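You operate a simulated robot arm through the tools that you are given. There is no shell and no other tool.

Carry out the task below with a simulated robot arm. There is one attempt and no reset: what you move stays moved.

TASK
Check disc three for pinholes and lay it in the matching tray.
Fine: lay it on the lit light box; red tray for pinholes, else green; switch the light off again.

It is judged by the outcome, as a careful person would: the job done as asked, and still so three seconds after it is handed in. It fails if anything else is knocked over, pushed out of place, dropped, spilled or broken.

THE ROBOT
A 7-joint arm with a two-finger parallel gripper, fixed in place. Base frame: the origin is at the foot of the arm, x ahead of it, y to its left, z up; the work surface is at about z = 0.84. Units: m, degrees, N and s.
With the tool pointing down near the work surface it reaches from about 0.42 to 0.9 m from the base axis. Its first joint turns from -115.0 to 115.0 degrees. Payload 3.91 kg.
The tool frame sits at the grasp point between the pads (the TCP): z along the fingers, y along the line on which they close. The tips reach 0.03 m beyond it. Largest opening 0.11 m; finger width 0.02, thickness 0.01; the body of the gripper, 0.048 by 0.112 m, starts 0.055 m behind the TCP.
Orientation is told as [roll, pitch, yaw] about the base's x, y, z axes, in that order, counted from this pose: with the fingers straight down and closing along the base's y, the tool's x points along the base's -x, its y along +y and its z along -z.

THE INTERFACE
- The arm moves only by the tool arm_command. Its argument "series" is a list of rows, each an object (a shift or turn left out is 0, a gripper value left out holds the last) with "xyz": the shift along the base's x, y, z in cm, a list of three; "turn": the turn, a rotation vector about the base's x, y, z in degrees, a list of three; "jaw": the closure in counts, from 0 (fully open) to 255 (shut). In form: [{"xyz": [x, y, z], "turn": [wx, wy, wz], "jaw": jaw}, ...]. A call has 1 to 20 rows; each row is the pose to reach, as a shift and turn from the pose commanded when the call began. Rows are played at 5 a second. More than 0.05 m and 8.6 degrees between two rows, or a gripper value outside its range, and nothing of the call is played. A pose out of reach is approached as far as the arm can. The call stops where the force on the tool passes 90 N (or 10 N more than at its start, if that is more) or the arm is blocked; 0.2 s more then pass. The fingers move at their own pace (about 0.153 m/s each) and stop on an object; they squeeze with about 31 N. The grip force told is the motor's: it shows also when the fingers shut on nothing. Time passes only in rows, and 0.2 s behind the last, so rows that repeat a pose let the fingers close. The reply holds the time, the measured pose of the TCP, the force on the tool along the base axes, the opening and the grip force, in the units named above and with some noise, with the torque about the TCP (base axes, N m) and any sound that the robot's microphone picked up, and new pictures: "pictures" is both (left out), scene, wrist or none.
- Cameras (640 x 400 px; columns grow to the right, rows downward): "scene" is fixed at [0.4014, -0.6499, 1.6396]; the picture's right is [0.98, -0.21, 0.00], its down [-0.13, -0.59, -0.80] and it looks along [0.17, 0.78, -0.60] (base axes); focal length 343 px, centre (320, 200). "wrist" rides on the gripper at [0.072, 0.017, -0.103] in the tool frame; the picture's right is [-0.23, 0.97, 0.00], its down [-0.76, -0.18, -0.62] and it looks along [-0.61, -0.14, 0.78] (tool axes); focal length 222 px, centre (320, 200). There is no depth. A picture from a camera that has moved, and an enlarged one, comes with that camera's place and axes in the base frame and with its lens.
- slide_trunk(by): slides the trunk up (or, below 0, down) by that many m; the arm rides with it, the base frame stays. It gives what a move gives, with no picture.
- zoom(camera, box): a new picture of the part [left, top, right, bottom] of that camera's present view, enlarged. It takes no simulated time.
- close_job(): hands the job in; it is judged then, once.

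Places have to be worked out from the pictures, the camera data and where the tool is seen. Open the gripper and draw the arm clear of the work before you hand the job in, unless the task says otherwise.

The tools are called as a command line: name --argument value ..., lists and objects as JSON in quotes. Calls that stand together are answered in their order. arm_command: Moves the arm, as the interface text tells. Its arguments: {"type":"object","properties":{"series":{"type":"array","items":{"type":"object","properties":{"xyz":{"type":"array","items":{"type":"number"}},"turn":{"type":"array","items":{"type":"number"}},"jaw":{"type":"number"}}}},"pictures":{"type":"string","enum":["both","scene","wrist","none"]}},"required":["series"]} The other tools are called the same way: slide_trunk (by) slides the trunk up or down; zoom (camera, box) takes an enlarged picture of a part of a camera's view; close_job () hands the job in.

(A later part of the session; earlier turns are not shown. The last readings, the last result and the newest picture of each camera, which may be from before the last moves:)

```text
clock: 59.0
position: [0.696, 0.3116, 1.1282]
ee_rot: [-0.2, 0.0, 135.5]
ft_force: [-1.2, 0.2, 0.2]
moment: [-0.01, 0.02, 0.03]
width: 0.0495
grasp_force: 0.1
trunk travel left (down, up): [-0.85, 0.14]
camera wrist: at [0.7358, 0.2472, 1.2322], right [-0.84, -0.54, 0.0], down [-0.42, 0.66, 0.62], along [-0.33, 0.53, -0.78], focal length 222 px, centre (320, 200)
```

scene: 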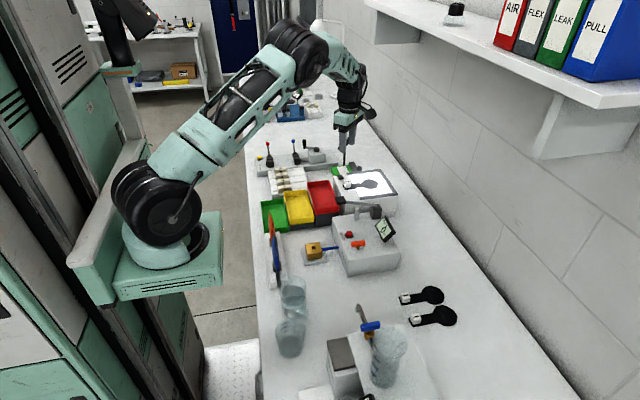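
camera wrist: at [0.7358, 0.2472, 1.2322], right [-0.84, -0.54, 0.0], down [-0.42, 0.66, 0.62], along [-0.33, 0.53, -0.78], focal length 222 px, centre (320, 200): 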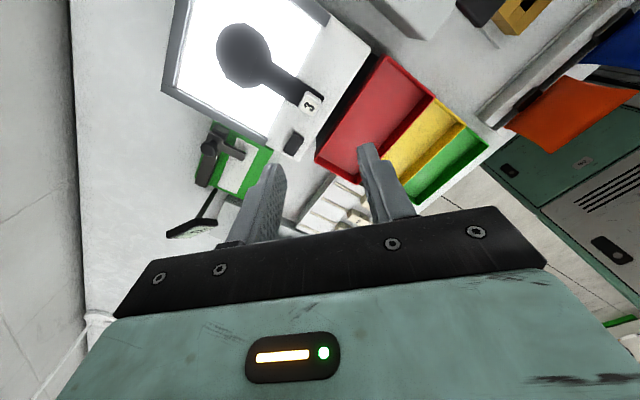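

Yaw 135 works. Continue to yaw 180 over (0.735, 0.337).

arm_command --series '[{"xyz": [0.6, 0.4, 0], "turn": [0, 0, 7.5]}, {"xyz": [1.3, 0.9, 0], "turn": [0, 0, 15]}, {"xyz": [2, 1.3, 0], "turn": [0, 0, 22.5]}, {"xyz": [2.6, 1.7, 0], "turn": [0, 0, 30]}, {"xyz": [3.3, 2.2, 0], "turn": [0, 0, 37.5]}, {"xyz": [4, 2.6, 0], "turn": [0, 0, 44.5]}, {"xyz": [4, 2.6, 0], "turn": [0, 0, 44.5]}]' --pictures "wrist"

```text
clock: 60.6
position: [0.7359, 0.3355, 1.1264]
ee_rot: [-0.2, 0.0, -180.0]
ft_force: [-0.2, -0.7, -0.3]
moment: [-0.02, 0.0, 0.0]
width: 0.0496
grasp_force: 0.0
trunk travel left (down, up): [-0.85, 0.14]
camera wrist: at [0.8092, 0.3184, 1.2319], right [-0.23, -0.97, -0.01], down [-0.76, 0.17, 0.62], along [-0.6, 0.14, -0.78], focal length 222 px, centre (320, 200)
```

wrist: 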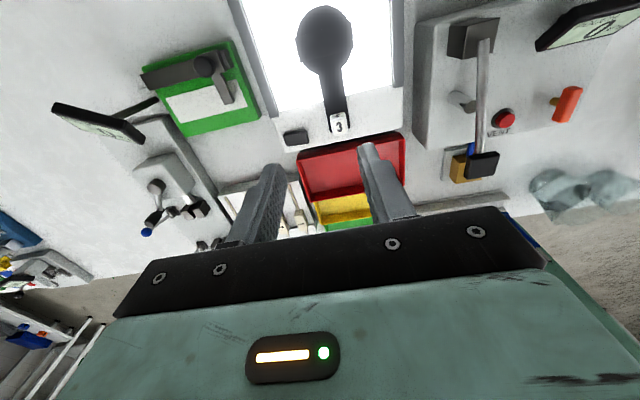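

Camera is now almost exactly above the disc (≈3° off vertical). Zooming across it.

zoom --camera "wrist" --box '[290, 0, 360, 80]'

zoom --camera "wrist" --box '[295, 6, 357, 40]'

zoom --camera "wrist" --box '[295, 38, 357, 76]'

```text
5.00 times, centred on (325, 40) of wrist
camera zoom: at [0.8092, 0.3184, 1.2319], right [-0.23, -0.97, -0.01], down [-0.76, 0.17, 0.62], along [-0.6, 0.14, -0.78], focal length 1111 px, centre (295, 1000)
```

zoom: 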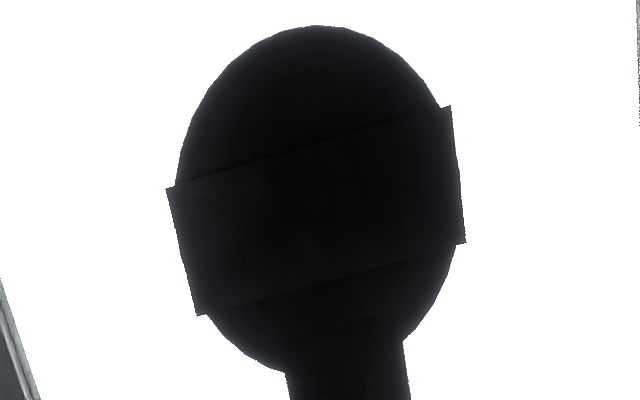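

```text
10.32 times, centred on (326, 23) of wrist
camera zoom: at [0.8092, 0.3184, 1.2319], right [-0.23, -0.97, -0.01], down [-0.76, 0.17, 0.62], along [-0.6, 0.14, -0.78], focal length 2293 px, centre (258, 2027)
```

zoom: 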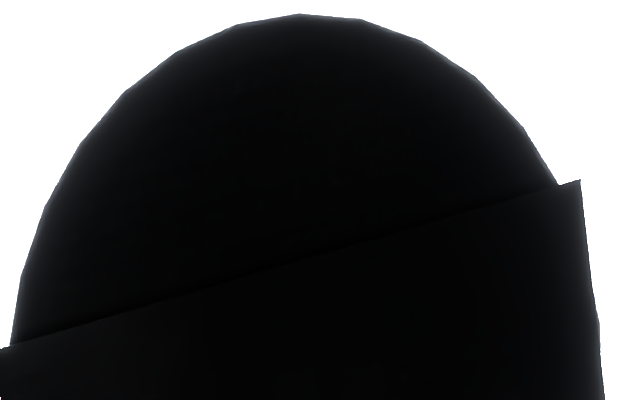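

```text
10.32 times, centred on (326, 57) of wrist
camera zoom: at [0.8092, 0.3184, 1.2319], right [-0.23, -0.97, -0.01], down [-0.76, 0.17, 0.62], along [-0.6, 0.14, -0.78], focal length 2293 px, centre (258, 1676)
```

zoom: 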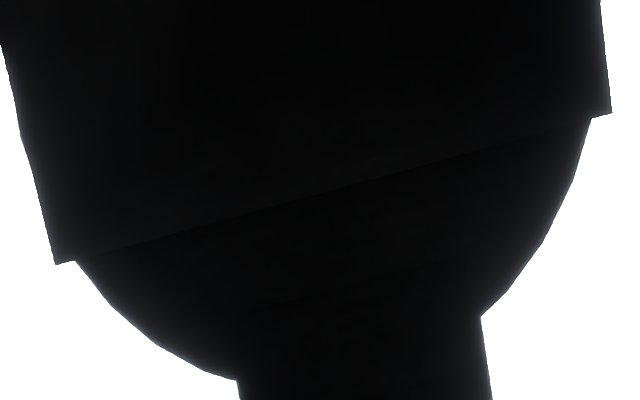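

The whole disc looks dark at this scale; I'll scan at maximum zoom for tiny spots, tile by tile.

zoom --camera "wrist" --box '[292, 3, 332, 28]'

zoom --camera "wrist" --box '[320, 3, 360, 28]'

zoom --camera "wrist" --box '[292, 26, 332, 51]'

zoom --camera "wrist" --box '[320, 26, 360, 51]'

zoom --camera "wrist" --box '[306, 50, 346, 75]'

```text
16.00 times, centred on (312, 16) of wrist
camera zoom: at [0.8092, 0.3184, 1.2319], right [-0.23, -0.97, -0.01], down [-0.76, 0.17, 0.62], along [-0.6, 0.14, -0.78], focal length 3554 px, centre (448, 3152)
```

zoom: 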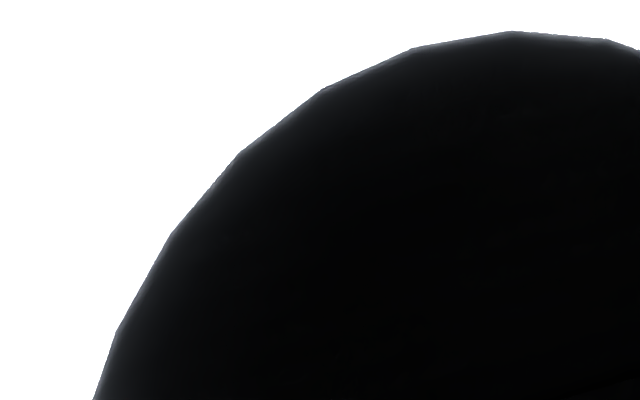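

```text
16.00 times, centred on (340, 16) of wrist
camera zoom: at [0.8092, 0.3184, 1.2319], right [-0.23, -0.97, -0.01], down [-0.76, 0.17, 0.62], along [-0.6, 0.14, -0.78], focal length 3554 px, centre (0, 3152)
```

zoom: 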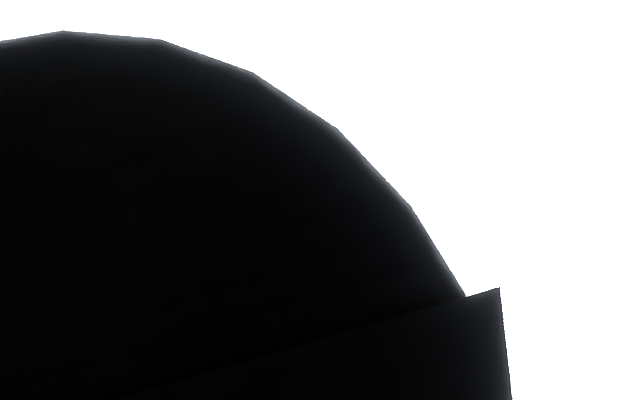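

```text
16.00 times, centred on (312, 38) of wrist
camera zoom: at [0.8092, 0.3184, 1.2319], right [-0.23, -0.97, -0.01], down [-0.76, 0.17, 0.62], along [-0.6, 0.14, -0.78], focal length 3554 px, centre (448, 2784)
```

zoom: 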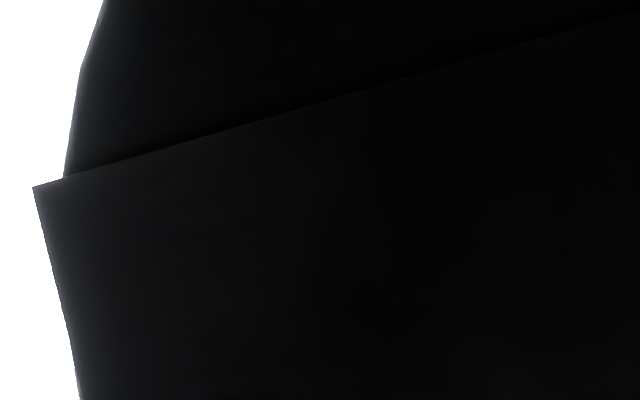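

```text
16.00 times, centred on (340, 38) of wrist
camera zoom: at [0.8092, 0.3184, 1.2319], right [-0.23, -0.97, -0.01], down [-0.76, 0.17, 0.62], along [-0.6, 0.14, -0.78], focal length 3554 px, centre (0, 2784)
```

zoom: 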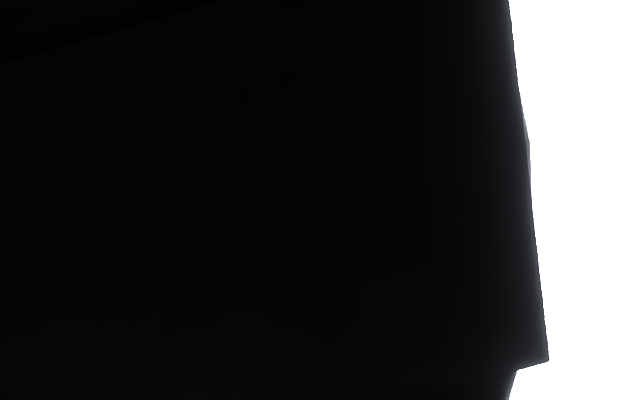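

```text
16.00 times, centred on (326, 62) of wrist
camera zoom: at [0.8092, 0.3184, 1.2319], right [-0.23, -0.97, -0.01], down [-0.76, 0.17, 0.62], along [-0.6, 0.14, -0.78], focal length 3554 px, centre (224, 2400)
```

zoom: 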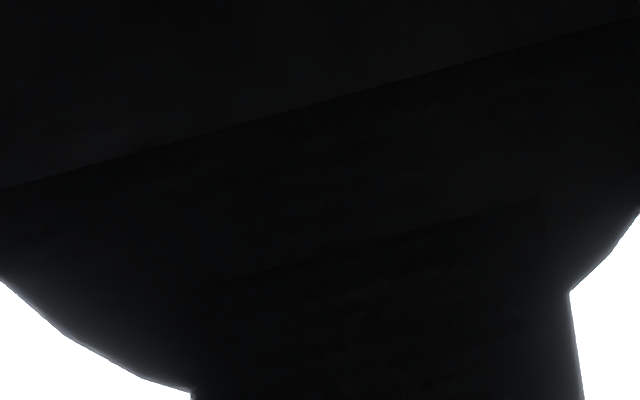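

Straight down the disc shows nothing outside the strip, but in earlier lit views the strip's -y end showed a thin white line. I'll view that end closer from the -y side (yaw 90), staying above the lever.

arm_command --series '[{"xyz": [0.3, -1.5, 0], "turn": [0, 0, -7.5]}, {"xyz": [0.7, -3, 0], "turn": [0, 0, -15]}, {"xyz": [1.2, -4.5, 0], "turn": [0, 0, -22.5]}, {"xyz": [1.8, -6, 0], "turn": [0, 0, -30]}, {"xyz": [2.4, -7.5, 0], "turn": [0, 0, -37.5]}, {"xyz": [3, -9, 0], "turn": [0, 0, -45]}, {"xyz": [3.6, -10.5, 0], "turn": [0, 0, -52.5]}, {"xyz": [4.2, -12, 0], "turn": [0, 0, -60]}, {"xyz": [4.8, -13.5, 0], "turn": [0, 0, -67.5]}, {"xyz": [5.4, -15, 0], "turn": [0, 0, -75]}, {"xyz": [6, -16.5, -1], "turn": [0, 0, -82.5]}, {"xyz": [6.4, -18, -2], "turn": [0, 0, -90]}, {"xyz": [6.4, -18, -2], "turn": [0, 0, -90]}]' --pictures "wrist"

```text
clock: 63.4
position: [0.7995, 0.1558, 1.1067]
ee_rot: [-0.3, 0.2, 89.8]
ft_force: [-0.6, 0.6, -0.3]
moment: [0.02, 0.01, 0.02]
width: 0.0494
grasp_force: 0.0
trunk travel left (down, up): [-0.85, 0.14]
camera wrist: at [0.7827, 0.084, 1.2118], right [-0.97, 0.23, -0.01], down [0.18, 0.76, 0.62], along [0.15, 0.6, -0.78], focal length 222 px, centre (320, 200)
```

wrist: 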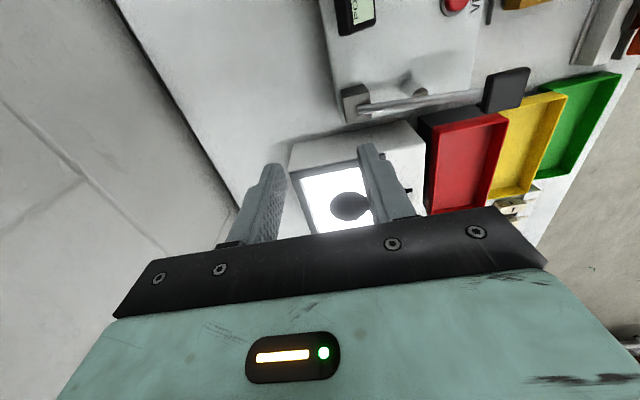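

zoom --camera "wrist" --box '[328, 188, 372, 224]'

zoom --camera "wrist" --box '[330, 184, 370, 209]'

```text
11.11 times, centred on (350, 206) of wrist
camera zoom: at [0.7827, 0.084, 1.2118], right [-0.97, 0.23, -0.01], down [0.18, 0.76, 0.62], along [0.15, 0.6, -0.78], focal length 2468 px, centre (-13, 133)
```

zoom: 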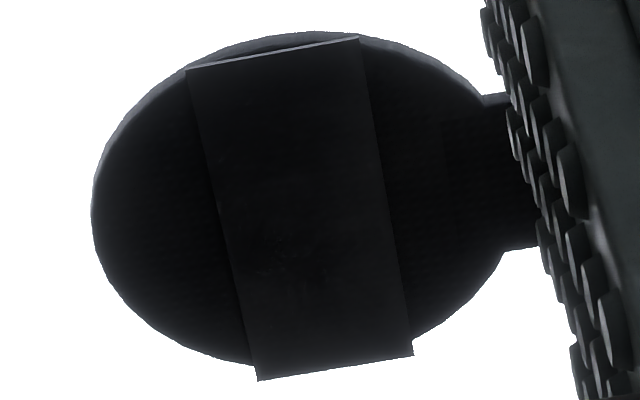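

```text
16.00 times, centred on (350, 196) of wrist
camera zoom: at [0.7827, 0.084, 1.2118], right [-0.97, 0.23, -0.01], down [0.18, 0.76, 0.62], along [0.15, 0.6, -0.78], focal length 3554 px, centre (-160, 256)
```

zoom: 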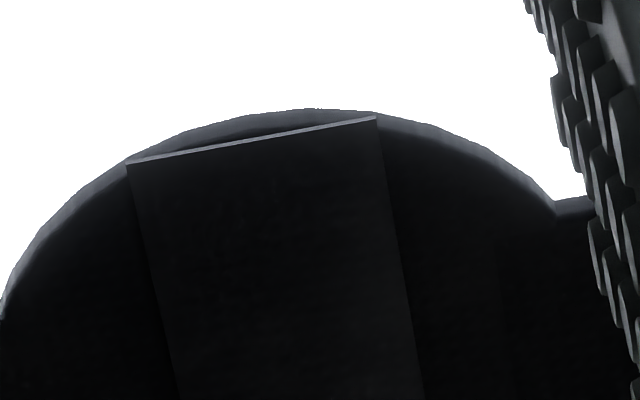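

The strip is a thin plate (~0.6 mm) just off the disc, with its +x edge possibly slightly raised. I need a look from the wall side, so I'll go to yaw 180 as far out as reach allows.

arm_command --series '[{"xyz": [-0.5, 1.5, 0], "turn": [0, 0, 7.5]}, {"xyz": [-1, 3, 0], "turn": [0, 0, 15]}, {"xyz": [-1.5, 4.5, 0], "turn": [0, 0, 22.5]}, {"xyz": [-2, 6, 0], "turn": [0, 0, 30]}, {"xyz": [-2, 7.5, 0], "turn": [0, 0, 37.5]}, {"xyz": [-2, 9, 0], "turn": [0, 0, 45]}, {"xyz": [-2, 10.5, 0], "turn": [0, 0, 52.5]}, {"xyz": [-2, 12, 0], "turn": [0, 0, 60]}, {"xyz": [-2, 13.5, 0], "turn": [0, 0, 67.5]}, {"xyz": [-2, 15, 0], "turn": [0, 0, 75]}, {"xyz": [-2, 16.5, -1], "turn": [0, 0, 82.5]}, {"xyz": [-2, 18, -2], "turn": [0, 0, 89.5]}, {"xyz": [0, 18, -4], "turn": [0, 0, 89.5]}, {"xyz": [1.5, 18, -5], "turn": [0, 0, 89.5]}, {"xyz": [1.5, 18, -5], "turn": [0, 0, 89.5]}]' --pictures "wrist"

```text
clock: 66.6
position: [0.7915, 0.3239, 1.0644]
ee_rot: [-0.2, 0.3, 179.4]
ft_force: [0.1, 0.6, -1.1]
moment: [0.0, 0.01, -0.01]
width: 0.0496
grasp_force: 0.0
out of reach, approached as far as the arm can: row 13, 14, 15
trunk travel left (down, up): [-0.85, 0.14]
camera wrist: at [0.8637, 0.3058, 1.1682], right [-0.24, -0.97, -0.01], down [-0.76, 0.18, 0.62], along [-0.6, 0.15, -0.78], focal length 222 px, centre (320, 200)
```

wrist: 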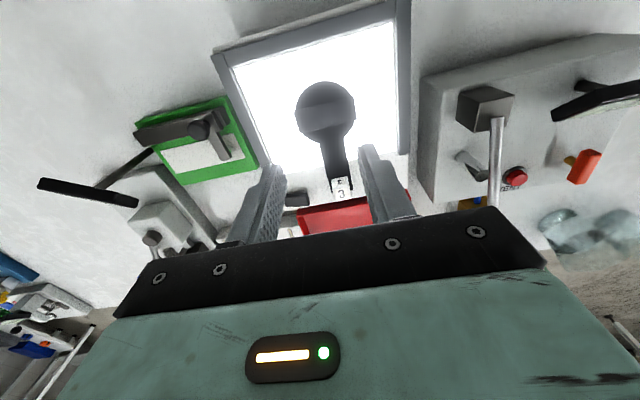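

Now viewing from the wall side (~17–20° off vertical). Zooming in on the disc.

zoom --camera "wrist" --box '[284, 74, 368, 150]'

zoom --camera "wrist" --box '[290, 88, 330, 113]'

zoom --camera "wrist" --box '[322, 88, 362, 113]'

```text
5.26 times, centred on (326, 112) of wrist
camera zoom: at [0.8637, 0.3058, 1.1682], right [-0.24, -0.97, -0.01], down [-0.76, 0.18, 0.62], along [-0.6, 0.15, -0.78], focal length 1169 px, centre (288, 663)
```

zoom: 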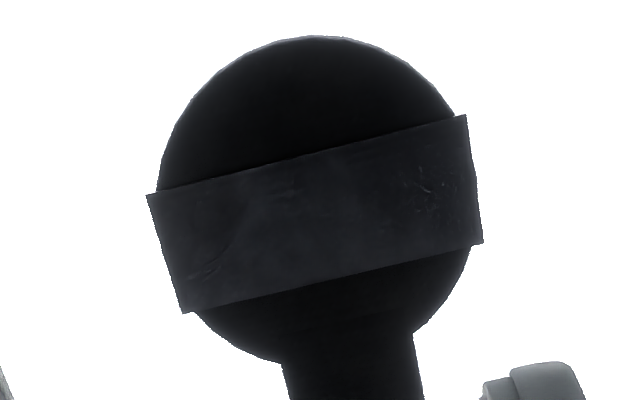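

```text
16.00 times, centred on (310, 100) of wrist
camera zoom: at [0.8637, 0.3058, 1.1682], right [-0.24, -0.97, -0.01], down [-0.76, 0.18, 0.62], along [-0.6, 0.15, -0.78], focal length 3554 px, centre (480, 1792)
```

zoom: 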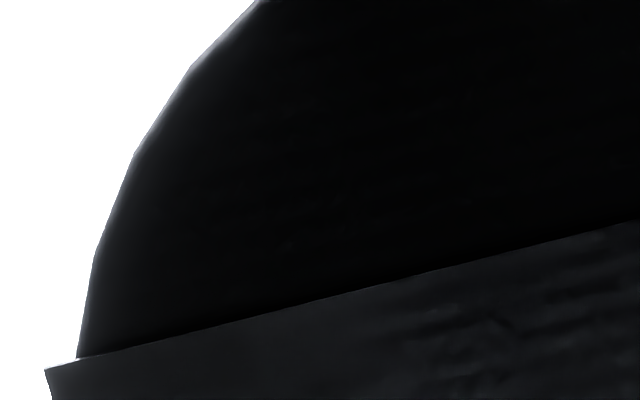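

```text
16.00 times, centred on (342, 100) of wrist
camera zoom: at [0.8637, 0.3058, 1.1682], right [-0.24, -0.97, -0.01], down [-0.76, 0.18, 0.62], along [-0.6, 0.15, -0.78], focal length 3554 px, centre (-32, 1792)
```

zoom: 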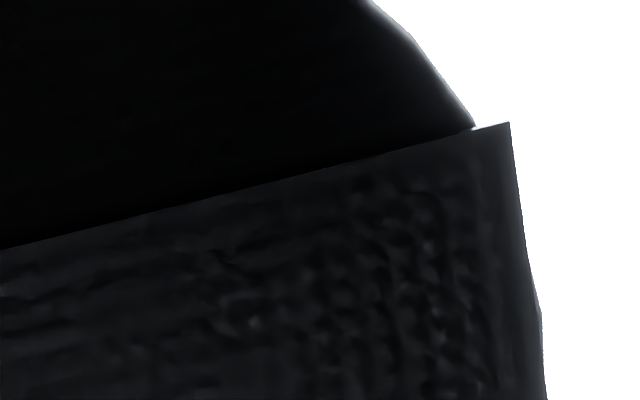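

From every angle so far (vertical, ±20°, low from the handle side) no light shows, but the strip's far edge hasn't been seen at a shallow angle. I'll regrip disc 3 by its cube so I can present it over the lit panel at other angles; first return above the cube at yaw 90.

arm_command --series '[{"xyz": [-1, 0, 1], "turn": [0, 0, -7.5]}, {"xyz": [-2, 0, 2], "turn": [0, 0, -15]}, {"xyz": [-3, 0, 2], "turn": [0, 0, -22.5]}, {"xyz": [-4, 0, 2], "turn": [0, 0, -30]}, {"xyz": [-5, 0, 2], "turn": [0, 0, -37.5]}, {"xyz": [-6, 0, 2], "turn": [0, 0, -45]}, {"xyz": [-7, -0.2, 2], "turn": [0, 0, -52.5]}, {"xyz": [-8, -0.4, 2], "turn": [0, 0, -60]}, {"xyz": [-8.6, -0.4, 2], "turn": [0, 0, -67.5]}, {"xyz": [-8.6, -0.4, 2], "turn": [0, 0, -75]}, {"xyz": [-8.6, -0.4, 2], "turn": [0, 0, -82.5]}, {"xyz": [-8.6, -0.4, 1], "turn": [0, 0, -89.5]}, {"xyz": [-8.6, -0.4, 0], "turn": [0, 0, -89.5]}, {"xyz": [-8.6, -0.4, 0], "turn": [0, 0, -89.5]}]'

zoom --camera "wrist" --box '[220, 80, 400, 220]'

```text
clock: 69.6
position: [0.7048, 0.3179, 1.0631]
ee_rot: [-0.4, 0.2, 89.9]
ft_force: [0.4, -0.2, 1.1]
moment: [-0.02, 0.0, 0.0]
width: 0.0495
grasp_force: 0.0
trunk travel left (down, up): [-0.85, 0.14]
camera wrist: at [0.6888, 0.2461, 1.1676], right [-0.97, 0.23, -0.01], down [0.18, 0.76, 0.62], along [0.15, 0.6, -0.78], focal length 222 px, centre (320, 200)
```

scene: 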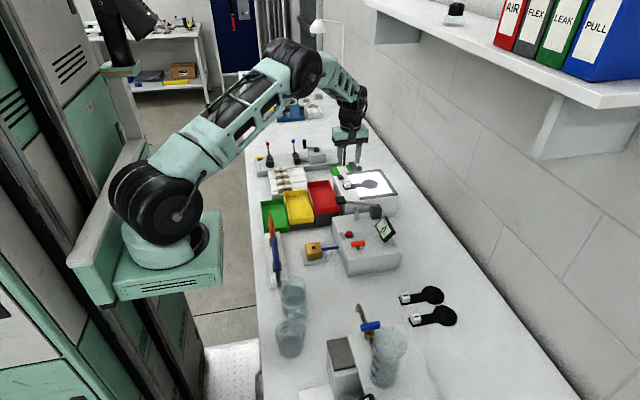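
wrist: 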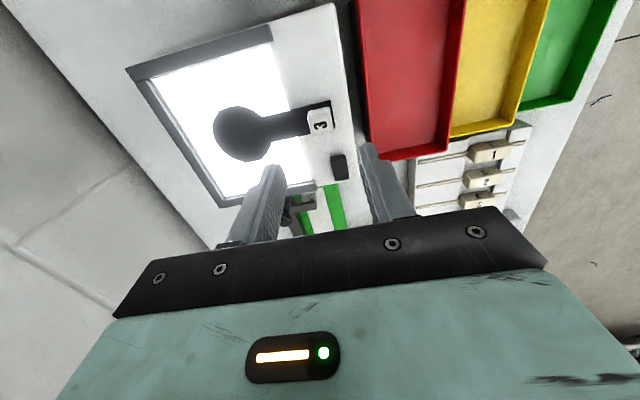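

```text
2.86 times, centred on (310, 150) of wrist
camera zoom: at [0.6888, 0.2461, 1.1676], right [-0.97, 0.23, -0.01], down [0.18, 0.76, 0.62], along [0.15, 0.6, -0.78], focal length 635 px, centre (349, 343)
```

zoom: 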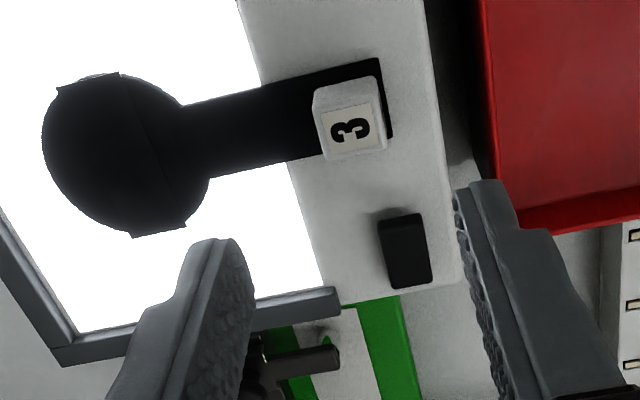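

Aligned above the cube. Descend, grip, and lift only ~2 cm.

arm_command --series '[{"xyz": [0, 0.1, -3]}, {"xyz": [0, 0.1, -6]}, {"xyz": [0, 0.1, -8]}, {"xyz": [0, 0.1, -8.8]}, {"xyz": [0, 0.1, -8.8]}, {"xyz": [0, 0.1, -8.8], "jaw": 255}, {"xyz": [0, 0.1, -8.8], "jaw": 255}, {"xyz": [0, 0.1, -8.8], "jaw": 255}, {"xyz": [0, 0.1, -8.8], "jaw": 255}, {"xyz": [0, 0.1, -8], "jaw": 255}, {"xyz": [0, 0.1, -6], "jaw": 255}, {"xyz": [0, 0.1, -5], "jaw": 255}, {"xyz": [0, 0.1, -5], "jaw": 255}]'

zoom --camera "scene" --box '[340, 155, 404, 205]'

```text
clock: 72.4
position: [0.7062, 0.319, 1.0119]
ee_rot: [-0.2, 0.2, 89.9]
ft_force: [-0.1, -0.3, 0.3]
moment: [-0.03, 0.0, -0.01]
width: 0.0206
grasp_force: 30.2
trunk travel left (down, up): [-0.85, 0.14]
camera wrist: at [0.6888, 0.2479, 1.1175], right [-0.97, 0.23, 0.0], down [0.18, 0.76, 0.62], along [0.15, 0.6, -0.78], focal length 222 px, centre (320, 200)
```

scene: 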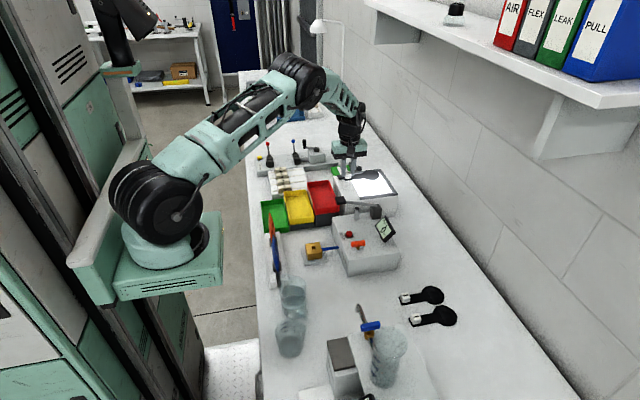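
wrist: 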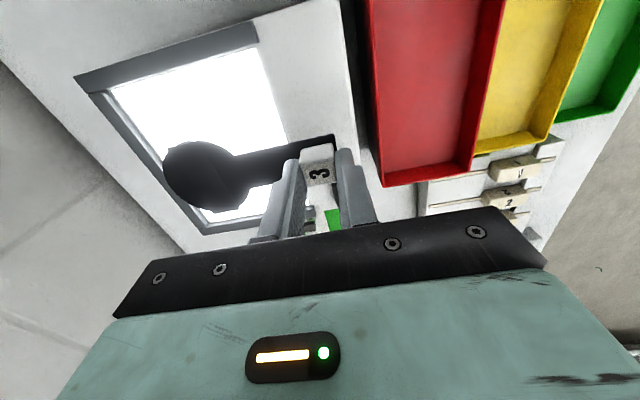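

```text
8.00 times, centred on (372, 180) of scene
camera zoom: at [0.4014, -0.6499, 1.6396], right [0.98, -0.21, 0.0], down [-0.13, -0.59, -0.8], along [0.17, 0.78, -0.6], focal length 2746 px, centre (-96, 360)
```

zoom: 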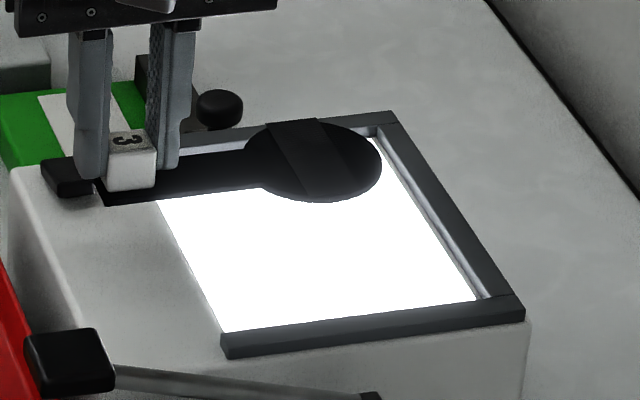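

Holding. Now rotate the disc -90° (handle pointing away from the scene camera) so the strip's far edge faces the scene camera, keeping the disc over the panel.

arm_command --series '[{"xyz": [0.4, 0.6, 1], "turn": [0, 0, -7.5]}, {"xyz": [0.8, 1.2, 1.5], "turn": [0, 0, -15]}, {"xyz": [1.3, 1.8, 1.5], "turn": [0, 0, -22.5]}, {"xyz": [1.8, 2.5, 1.5], "turn": [0, 0, -30]}, {"xyz": [2.2, 3.2, 1.5], "turn": [0, 0, -37.5]}, {"xyz": [2.7, 3.8, 1.5], "turn": [0, 0, -45]}, {"xyz": [3.1, 4.4, 1.5], "turn": [0, 0, -52.5]}, {"xyz": [3.6, 5.1, 1.5], "turn": [0, 0, -60]}, {"xyz": [4.0, 5.7, 1.5], "turn": [0, 0, -67.5]}, {"xyz": [4.5, 6.3, 1.5], "turn": [0, 0, -75]}, {"xyz": [5, 7, 1.5], "turn": [0, 0, -82.5]}, {"xyz": [5.4, 7.6, 1.5], "turn": [0, 0, -90]}, {"xyz": [5.4, 7.6, 1.5], "turn": [0, 0, -90]}]'

zoom --camera "scene" --box '[330, 150, 394, 200]'

```text
clock: 75.2
position: [0.7432, 0.3763, 1.0289]
ee_rot: [-0.2, 0.1, -0.3]
ft_force: [0.7, -0.7, -0.6]
moment: [0.01, 0.0, -0.01]
width: 0.0208
grasp_force: 30.4
out of reach, approached as far as the arm can: row 10, 11, 12, 13
trunk travel left (down, up): [-0.85, 0.14]
camera wrist: at [0.6712, 0.3954, 1.1335], right [0.23, 0.97, 0.0], down [0.76, -0.18, 0.62], along [0.6, -0.15, -0.78], focal length 222 px, centre (320, 200)
```

scene: 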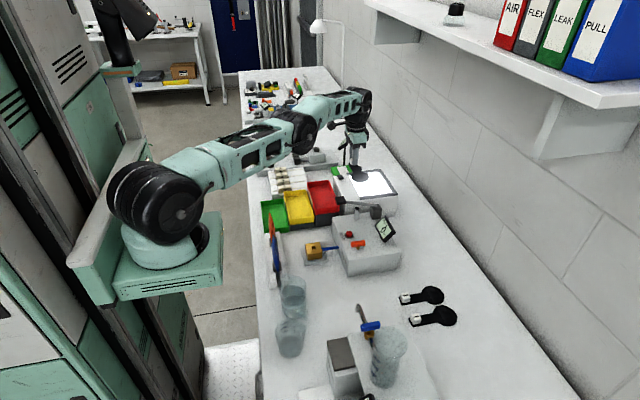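
wrist: 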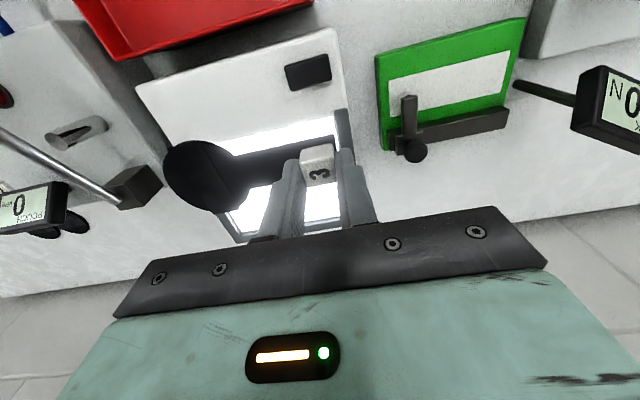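

```text
8.00 times, centred on (362, 175) of scene
camera zoom: at [0.4014, -0.6499, 1.6396], right [0.98, -0.21, 0.0], down [-0.13, -0.59, -0.8], along [0.17, 0.78, -0.6], focal length 2746 px, centre (-16, 400)
```

zoom: 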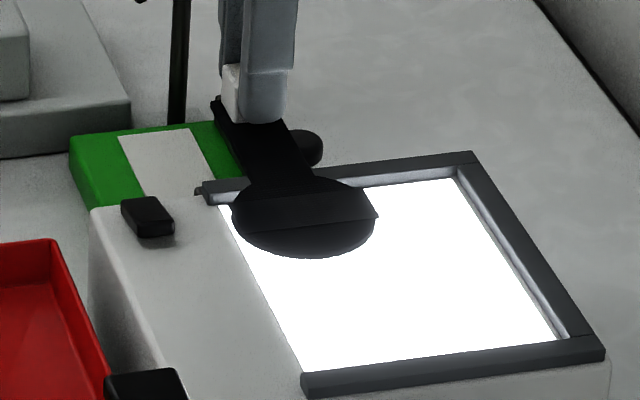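

zoom --camera "scene" --box '[352, 164, 384, 184]'

zoom --camera "wrist" --box '[155, 130, 255, 220]'

```text
16.00 times, centred on (368, 174) of scene
camera zoom: at [0.4014, -0.6499, 1.6396], right [0.98, -0.21, 0.0], down [-0.13, -0.59, -0.8], along [0.17, 0.78, -0.6], focal length 5492 px, centre (-448, 616)
```

zoom: 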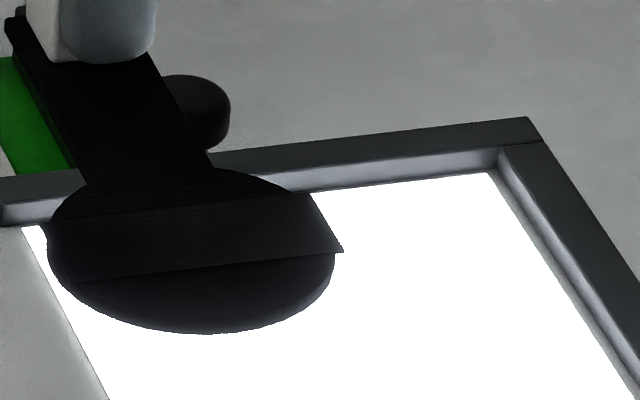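

```text
4.44 times, centred on (205, 175) of wrist
camera zoom: at [0.6712, 0.3954, 1.1335], right [0.23, 0.97, 0.0], down [0.76, -0.18, 0.62], along [0.6, -0.15, -0.78], focal length 987 px, centre (831, 311)
```

zoom: 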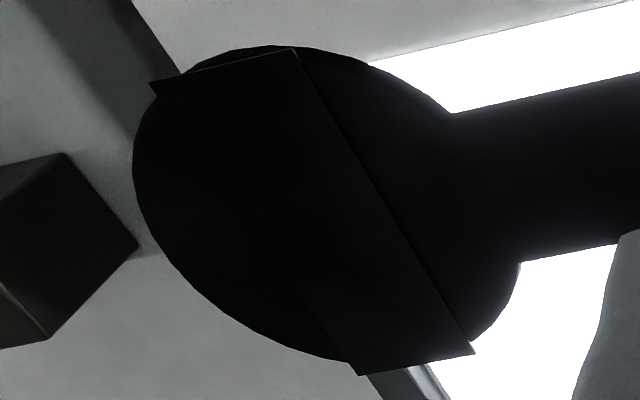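

Facing the scene camera, the strip's tip-side edge does seem lifted by ~1 mm, like a flap hinged on the handle side. I'll raise slightly and tilt the disc tip-up toward the scene camera to look beneath it at a grazing angle, still over the lit panel.

arm_command --series '[{"xyz": [0, 0, 1], "turn": [-7, 0, 0]}, {"xyz": [0, 0, 2], "turn": [-14, 0, 0]}, {"xyz": [0, 0, 2], "turn": [-21, 0, 0]}, {"xyz": [0, 0, 2], "turn": [-26, 0, 0]}, {"xyz": [0, 0, 2], "turn": [-26, 0, 0]}]' --pictures "scene"

zoom --camera "scene" --box '[352, 156, 384, 176]'

```text
clock: 76.4
position: [0.7045, 0.3263, 1.067]
ee_rot: [-26.4, 0.0, -0.1]
ft_force: [0.0, 0.5, -0.6]
moment: [0.06, -0.01, -0.02]
width: 0.0203
grasp_force: 30.9
out of reach, approached as far as the arm can: row 1, 2, 3, 4, 5
trunk travel left (down, up): [-0.85, 0.14]
```

scene: 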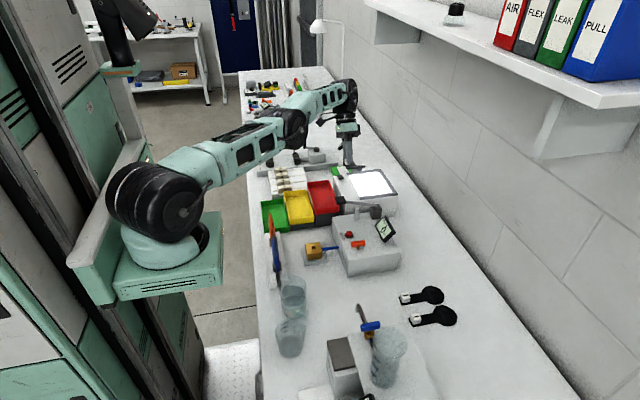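

```text
16.00 times, centred on (368, 166) of scene
camera zoom: at [0.4014, -0.6499, 1.6396], right [0.98, -0.21, 0.0], down [-0.13, -0.59, -0.8], along [0.17, 0.78, -0.6], focal length 5492 px, centre (-448, 744)
```

zoom: 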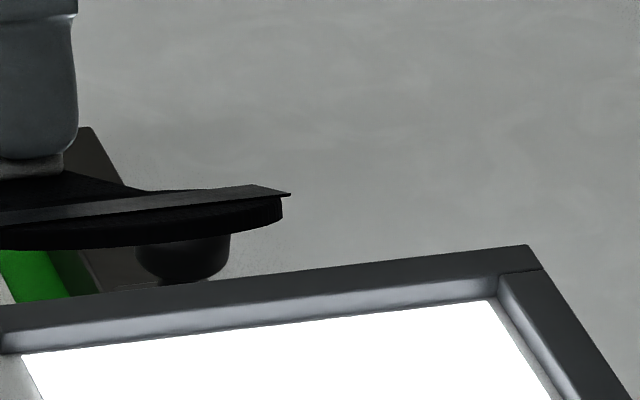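

Now we get a near-grazing view of the strip. Zooming centred on it.

zoom --camera "scene" --box '[342, 158, 368, 174]'

```text
16.00 times, centred on (355, 166) of scene
camera zoom: at [0.4014, -0.6499, 1.6396], right [0.98, -0.21, 0.0], down [-0.13, -0.59, -0.8], along [0.17, 0.78, -0.6], focal length 5492 px, centre (-240, 744)
```

zoom: 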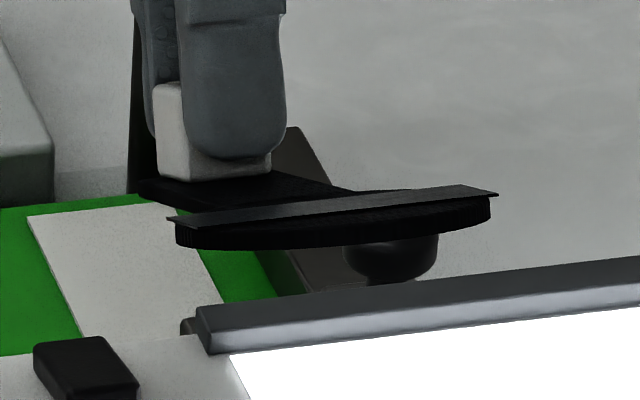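

At ~7° grazing the strip is clearly a plate whose tip-side edge stands a couple of mm off the disc, so pinholes could lie under its open side. The right test is to lay it on the lit panel with the tip side facing the cameras (handle toward +y; it fits inside the 148 mm panel). First untilt here.

arm_command --series '[{"xyz": [0, 0.3, 0], "turn": [7, 0, 0]}, {"xyz": [0, 0.6, 0], "turn": [14, 0, 0]}, {"xyz": [0, 0.9, 0], "turn": [21, 0, 0]}, {"xyz": [0, 1.2, 0], "turn": [26.3, 0, 0]}, {"xyz": [0, 1.2, 0], "turn": [26.3, 0, 0]}]' --pictures "none"

slide_trunk --by 0.1

```text
clock: 77.6
position: [0.7437, 0.3764, 1.0632]
ee_rot: [0.1, 0.1, -0.1]
ft_force: [-0.2, 0.2, -0.2]
moment: [0.0, -0.02, 0.02]
width: 0.0206
grasp_force: 31.1
out of reach, approached as far as the arm can: row 1, 2, 3, 4, 5
trunk travel left (down, up): [-0.85, 0.14]
```

```text
clock: 78.9
position: [0.7424, 0.3756, 1.1641]
ee_rot: [0.1, 0.2, -0.1]
ft_force: [-0.2, -0.4, -0.5]
moment: [0.0, 0.0, 0.01]
width: 0.0203
grasp_force: 31.2
trunk travel left (down, up): [-0.95, 0.04]
```

The reported reach handling is ambiguous, so I'll make a small downward move to confirm where the commanded pose really is.

arm_command --series '[{"xyz": [0, 0, -2]}, {"xyz": [0, 0, -4]}, {"xyz": [0, 0, -4]}]'

```text
clock: 79.7
position: [0.7438, 0.3745, 1.1236]
ee_rot: [-0.1, 0.1, -0.2]
ft_force: [-0.2, 0.2, 0.5]
moment: [0.03, 0.0, 0.04]
width: 0.0206
grasp_force: 31.3
trunk travel left (down, up): [-0.95, 0.04]
camera wrist: at [0.6728, 0.3927, 1.229], right [0.23, 0.97, 0.0], down [0.76, -0.18, 0.62], along [0.6, -0.14, -0.78], focal length 222 px, centre (320, 200)
```

scene: 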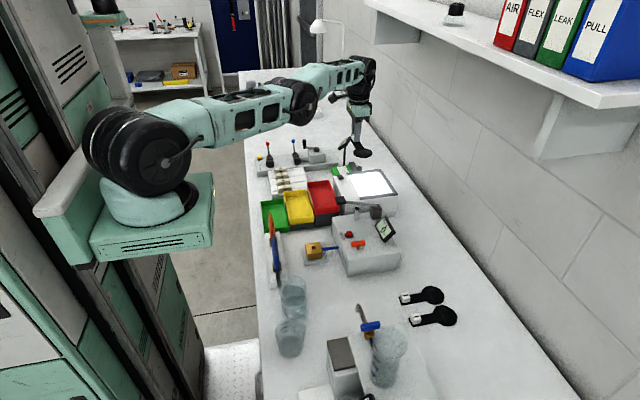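
wrist: 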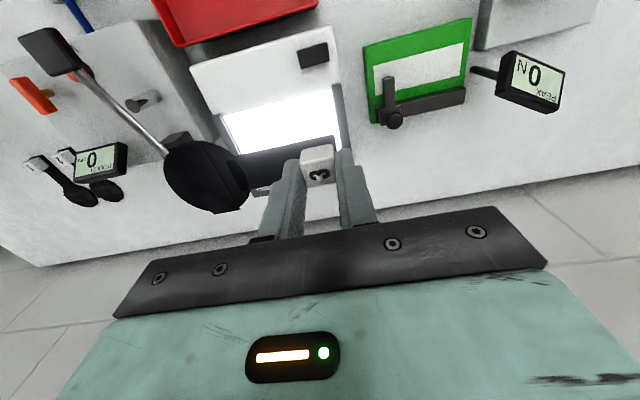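

Commanded pose matches measured now. Lower to z≈1.02 and move out toward (0.765, 0.379).

arm_command --series '[{"xyz": [0, 0.2, -3]}, {"xyz": [0, 0.4, -6]}, {"xyz": [0.7, 0.4, -9]}, {"xyz": [1.4, 0.4, -10.4]}, {"xyz": [2.1, 0.4, -10.4]}, {"xyz": [2.1, 0.4, -10.4]}]'

zoom --camera "scene" --box '[335, 150, 405, 205]'

```text
clock: 81.1
position: [0.7392, 0.366, 1.0367]
ee_rot: [0.0, 0.2, -0.1]
ft_force: [-0.1, 0.3, 0.0]
moment: [0.04, 0.04, -0.02]
width: 0.0206
grasp_force: 31.5
out of reach, approached as far as the arm can: row 1, 2, 3, 4, 5, 6
trunk travel left (down, up): [-0.95, 0.04]
camera wrist: at [0.6678, 0.3829, 1.141], right [0.23, 0.97, 0.0], down [0.76, -0.18, 0.62], along [0.6, -0.14, -0.78], focal length 222 px, centre (320, 200)
```

scene: 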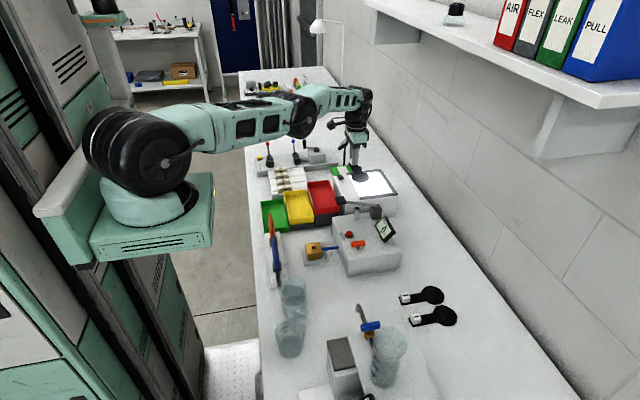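
wrist: 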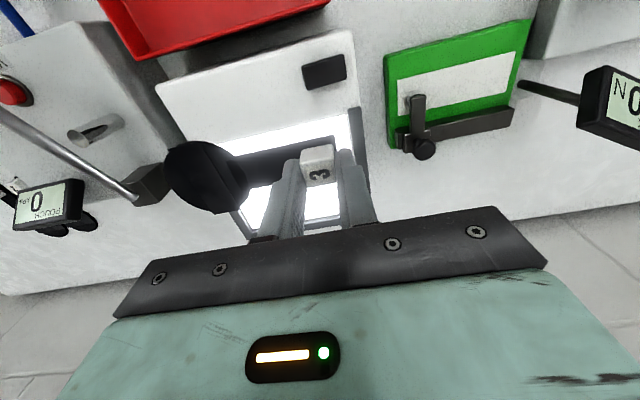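

```text
7.27 times, centred on (370, 178) of scene
camera zoom: at [0.4014, -0.6499, 1.6396], right [0.98, -0.21, 0.0], down [-0.13, -0.59, -0.8], along [0.17, 0.78, -0.6], focal length 2496 px, centre (-44, 364)
```

zoom: 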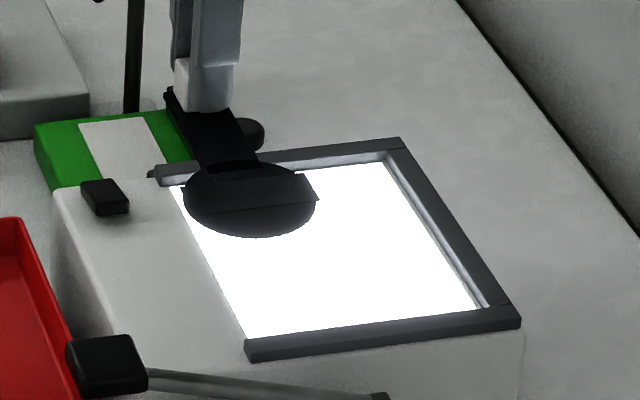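

Raising the trunk made reach worse. I'll lift, put the trunk back, lay the disc with handle toward +y at the reachable spot, then regrip with yaw 180 (which reaches farther) to shift it fully onto the panel.

arm_command --series '[{"xyz": [-0.5, 0, 3]}, {"xyz": [-1, 0, 6]}, {"xyz": [-1.5, 0, 10]}, {"xyz": [-1.5, 0, 13]}, {"xyz": [-1.5, 0, 13]}]' --pictures "none"

slide_trunk --by -0.1

```text
clock: 82.3
position: [0.7381, 0.3801, 1.1669]
ee_rot: [-0.1, 0.2, -0.1]
ft_force: [-0.8, 0.4, 0.0]
moment: [0.04, -0.01, -0.03]
width: 0.0207
grasp_force: 30.4
out of reach, approached as far as the arm can: row 1, 2, 3, 4, 5
trunk travel left (down, up): [-0.95, 0.04]
```

```text
clock: 83.7
position: [0.7394, 0.3811, 1.0653]
ee_rot: [-0.1, 0.2, -0.1]
ft_force: [0.9, -0.1, 0.0]
moment: [-0.04, -0.03, 0.0]
width: 0.0206
grasp_force: 30.6
trunk travel left (down, up): [-0.85, 0.14]
```

Now at (0.739, 0.381, 1.065) with the trunk restored. Lower toward the panel.

arm_command --series '[{"xyz": [0, -0.2, -2]}, {"xyz": [0, -0.3, -4]}, {"xyz": [0, -0.3, -6]}, {"xyz": [0, -0.3, -7]}, {"xyz": [0, -0.3, -7]}]' --pictures "wrist"

zoom --camera "scene" --box '[335, 150, 405, 205]'

```text
clock: 84.9
position: [0.7389, 0.3779, 0.9956]
ee_rot: [0.0, 0.3, -0.1]
ft_force: [0.2, 0.5, 0.1]
moment: [-0.02, -0.02, 0.01]
width: 0.0203
grasp_force: 30.7
trunk travel left (down, up): [-0.85, 0.14]
camera wrist: at [0.6674, 0.3949, 1.1007], right [0.23, 0.97, 0.0], down [0.76, -0.18, 0.62], along [0.6, -0.14, -0.78], focal length 222 px, centre (320, 200)
```

wrist: 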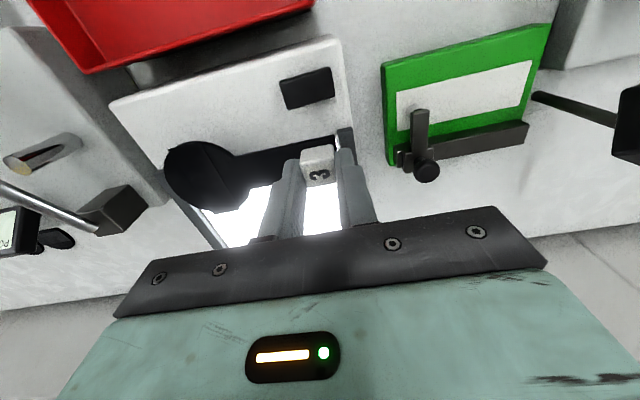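

```text
7.27 times, centred on (370, 178) of scene
camera zoom: at [0.4014, -0.6499, 1.6396], right [0.98, -0.21, 0.0], down [-0.13, -0.59, -0.8], along [0.17, 0.78, -0.6], focal length 2496 px, centre (-44, 364)
```

zoom: 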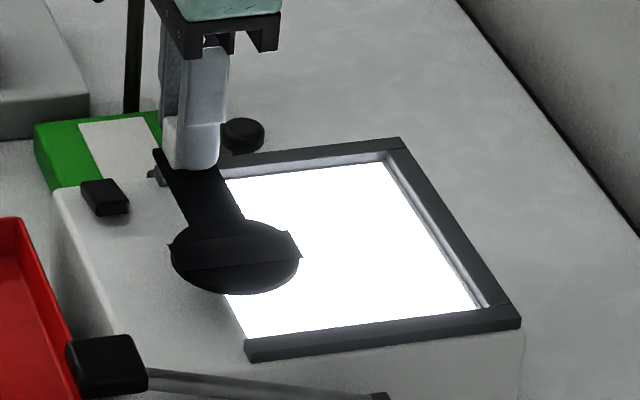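

This posture is reachable. Let me test going further +x at this lower height.

arm_command --series '[{"xyz": [0.7, 0, -0.3]}, {"xyz": [1.4, 0, -0.6]}, {"xyz": [2.1, 0, -0.8]}, {"xyz": [2.6, 0, -0.8]}, {"xyz": [2.6, 0, -0.8]}]' --pictures "none"

```text
clock: 86.1
position: [0.7481, 0.3692, 0.9912]
ee_rot: [-0.1, 0.3, 0.0]
ft_force: [0.2, 0.0, 0.0]
moment: [0.0, -0.03, 0.0]
width: 0.0206
grasp_force: 30.8
out of reach, approached as far as the arm can: row 1, 2, 3, 4, 5
trunk travel left (down, up): [-0.85, 0.14]
```

arm_command --series '[{"xyz": [-1, 0.3, 0.3]}, {"xyz": [-2, 0.3, 0.3]}, {"xyz": [-2.6, 0, 0.3]}, {"xyz": [-2.6, 0, 0.3]}]' --pictures "none"

```text
clock: 87.1
position: [0.7348, 0.3781, 0.9928]
ee_rot: [-0.2, 0.3, -0.1]
ft_force: [1.0, -1.0, -0.9]
moment: [-0.01, 0.0, 0.01]
width: 0.0205
grasp_force: 31.4
out of reach, approached as far as the arm can: row 1, 2, 3, 4
trunk travel left (down, up): [-0.85, 0.14]
```

Commanded base is the requested pose. Now lower the disc onto the box here and release.

arm_command --series '[{"xyz": [-0.5, 0, -0.4]}, {"xyz": [-0.5, 0, -0.8]}, {"xyz": [-0.5, 0, -1.2]}, {"xyz": [-0.5, 0, -1.5]}, {"xyz": [-0.5, 0, -1.7]}, {"xyz": [-0.5, 0, -1.7]}]' --pictures "none"

zoom --camera "scene" --box '[335, 150, 405, 205]'

```text
clock: 88.5
position: [0.7309, 0.3792, 0.9802]
ee_rot: [0.1, 0.2, -0.1]
ft_force: [-2.1, -1.4, 27.0]
moment: [0.32, -0.1, 0.05]
width: 0.0208
grasp_force: 30.7
out of reach, approached as far as the arm can: row 1
trunk travel left (down, up): [-0.85, 0.14]
```

```text
7.27 times, centred on (370, 178) of scene
camera zoom: at [0.4014, -0.6499, 1.6396], right [0.98, -0.21, 0.0], down [-0.13, -0.59, -0.8], along [0.17, 0.78, -0.6], focal length 2496 px, centre (-44, 364)
```

zoom: 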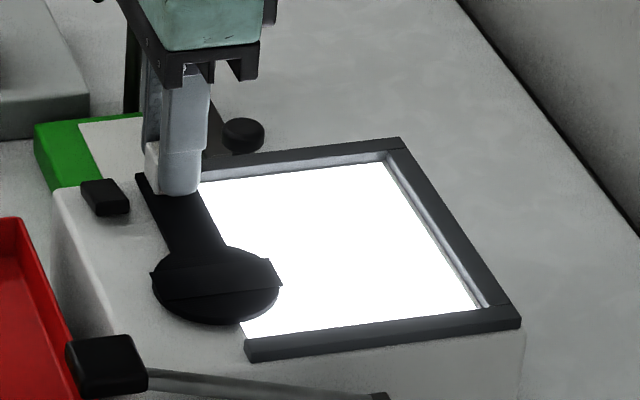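

The handle tail is resting on the far frame bar (contact 6 mm high). I'll lift and use a diagonal placement instead: rotate +30° so the handle points toward (-x,+y) and everything fits on the panel with the disc fully lit.

arm_command --series '[{"xyz": [0, 0, 1]}, {"xyz": [0, 0, 2.5]}, {"xyz": [0, -0.2, 2.5], "turn": [0, 0, 7.5]}, {"xyz": [0, -0.4, 2.5], "turn": [0, 0, 15]}, {"xyz": [0, -0.6, 2.5], "turn": [0, 0, 22.5]}, {"xyz": [0.1, -0.6, 2.5], "turn": [0, 0, 30]}, {"xyz": [0.1, -0.6, 2.5], "turn": [0, 0, 30]}]' --pictures "wrist"

zoom --camera "scene" --box '[335, 150, 405, 205]'

```text
clock: 90.1
position: [0.736, 0.3786, 1.0002]
ee_rot: [-0.2, 0.3, 29.9]
ft_force: [1.0, -0.3, -0.1]
moment: [0.01, 0.0, -0.04]
width: 0.0205
grasp_force: 30.9
out of reach, approached as far as the arm can: row 1, 2, 3, 4, 5, 6, 7
trunk travel left (down, up): [-0.85, 0.14]
camera wrist: at [0.6659, 0.3565, 1.1057], right [-0.29, 0.96, 0.0], down [0.75, 0.23, 0.62], along [0.59, 0.18, -0.79], focal length 222 px, centre (320, 200)
```

wrist: 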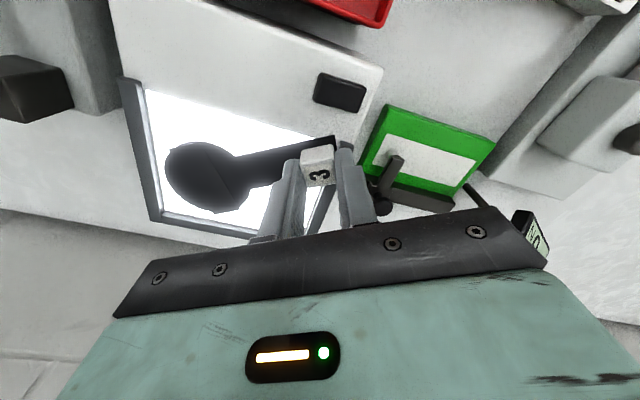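

```text
7.27 times, centred on (370, 178) of scene
camera zoom: at [0.4014, -0.6499, 1.6396], right [0.98, -0.21, 0.0], down [-0.13, -0.59, -0.8], along [0.17, 0.78, -0.6], focal length 2496 px, centre (-44, 364)
```

zoom: 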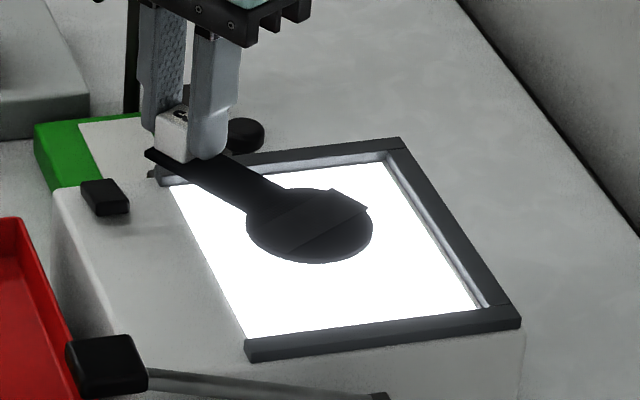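

Good view: disc over the panel diagonally. Nudge -y 7 mm, then lower gently.

arm_command --series '[{"xyz": [-0.2, -0.4, 0]}, {"xyz": [-0.2, -0.8, 0]}, {"xyz": [-0.2, -0.8, -0.7]}, {"xyz": [-0.2, -0.8, -1.2]}, {"xyz": [-0.2, -0.8, -1.2]}]' --pictures "none"

```text
clock: 91.3
position: [0.7385, 0.3741, 0.9875]
ee_rot: [-0.2, 0.4, 30.0]
ft_force: [0.4, 0.1, -0.7]
moment: [0.04, -0.01, 0.0]
width: 0.0203
grasp_force: 31.3
out of reach, approached as far as the arm can: row 1, 2, 3, 4, 5
trunk travel left (down, up): [-0.85, 0.14]
```

arm_command --series '[{"xyz": [-0.6, -0.3, -0.2]}, {"xyz": [-0.8, -0.4, -0.5]}, {"xyz": [-0.8, -0.4, -0.8]}, {"xyz": [-0.8, -0.4, -1.0]}, {"xyz": [-0.8, -0.4, -1.0]}]' --pictures "none"

zoom --camera "scene" --box '[335, 150, 405, 205]'

```text
clock: 92.5
position: [0.7364, 0.3758, 0.9812]
ee_rot: [-0.2, 0.2, 29.9]
ft_force: [0.2, -1.9, 18.7]
moment: [0.26, -0.11, -0.05]
width: 0.0207
grasp_force: 30.8
out of reach, approached as far as the arm can: row 1, 2, 3, 4, 5
trunk travel left (down, up): [-0.85, 0.14]
```

```text
7.27 times, centred on (370, 178) of scene
camera zoom: at [0.4014, -0.6499, 1.6396], right [0.98, -0.21, 0.0], down [-0.13, -0.59, -0.8], along [0.17, 0.78, -0.6], focal length 2496 px, centre (-44, 364)
```

zoom: 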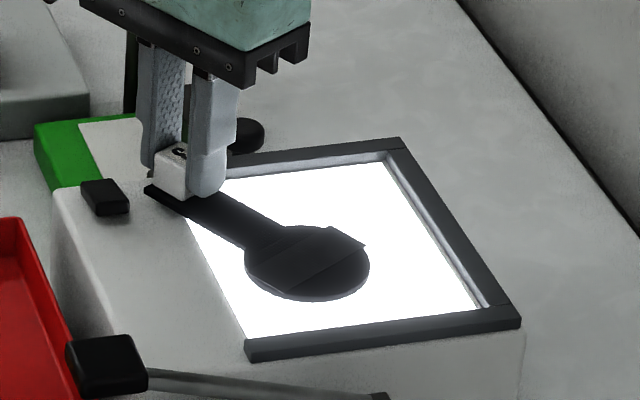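

Contact again 7 mm high, so the tail corner is on the bar. Lift a little, shift -y by 1 cm, and lower again.

arm_command --series '[{"xyz": [0, 0, 1]}, {"xyz": [0, -0.5, 1.2]}, {"xyz": [-0.2, -1.0, 1.2]}, {"xyz": [-0.3, -1.3, 1.2]}, {"xyz": [-0.3, -1.3, 1.2]}]' --pictures "none"

```text
clock: 93.7
position: [0.7395, 0.3696, 0.9879]
ee_rot: [-0.2, 0.3, 29.9]
ft_force: [0.2, -0.8, -0.5]
moment: [-0.01, -0.04, -0.06]
width: 0.0207
grasp_force: 30.3
out of reach, approached as far as the arm can: row 2, 3, 4, 5
trunk travel left (down, up): [-0.85, 0.14]
```

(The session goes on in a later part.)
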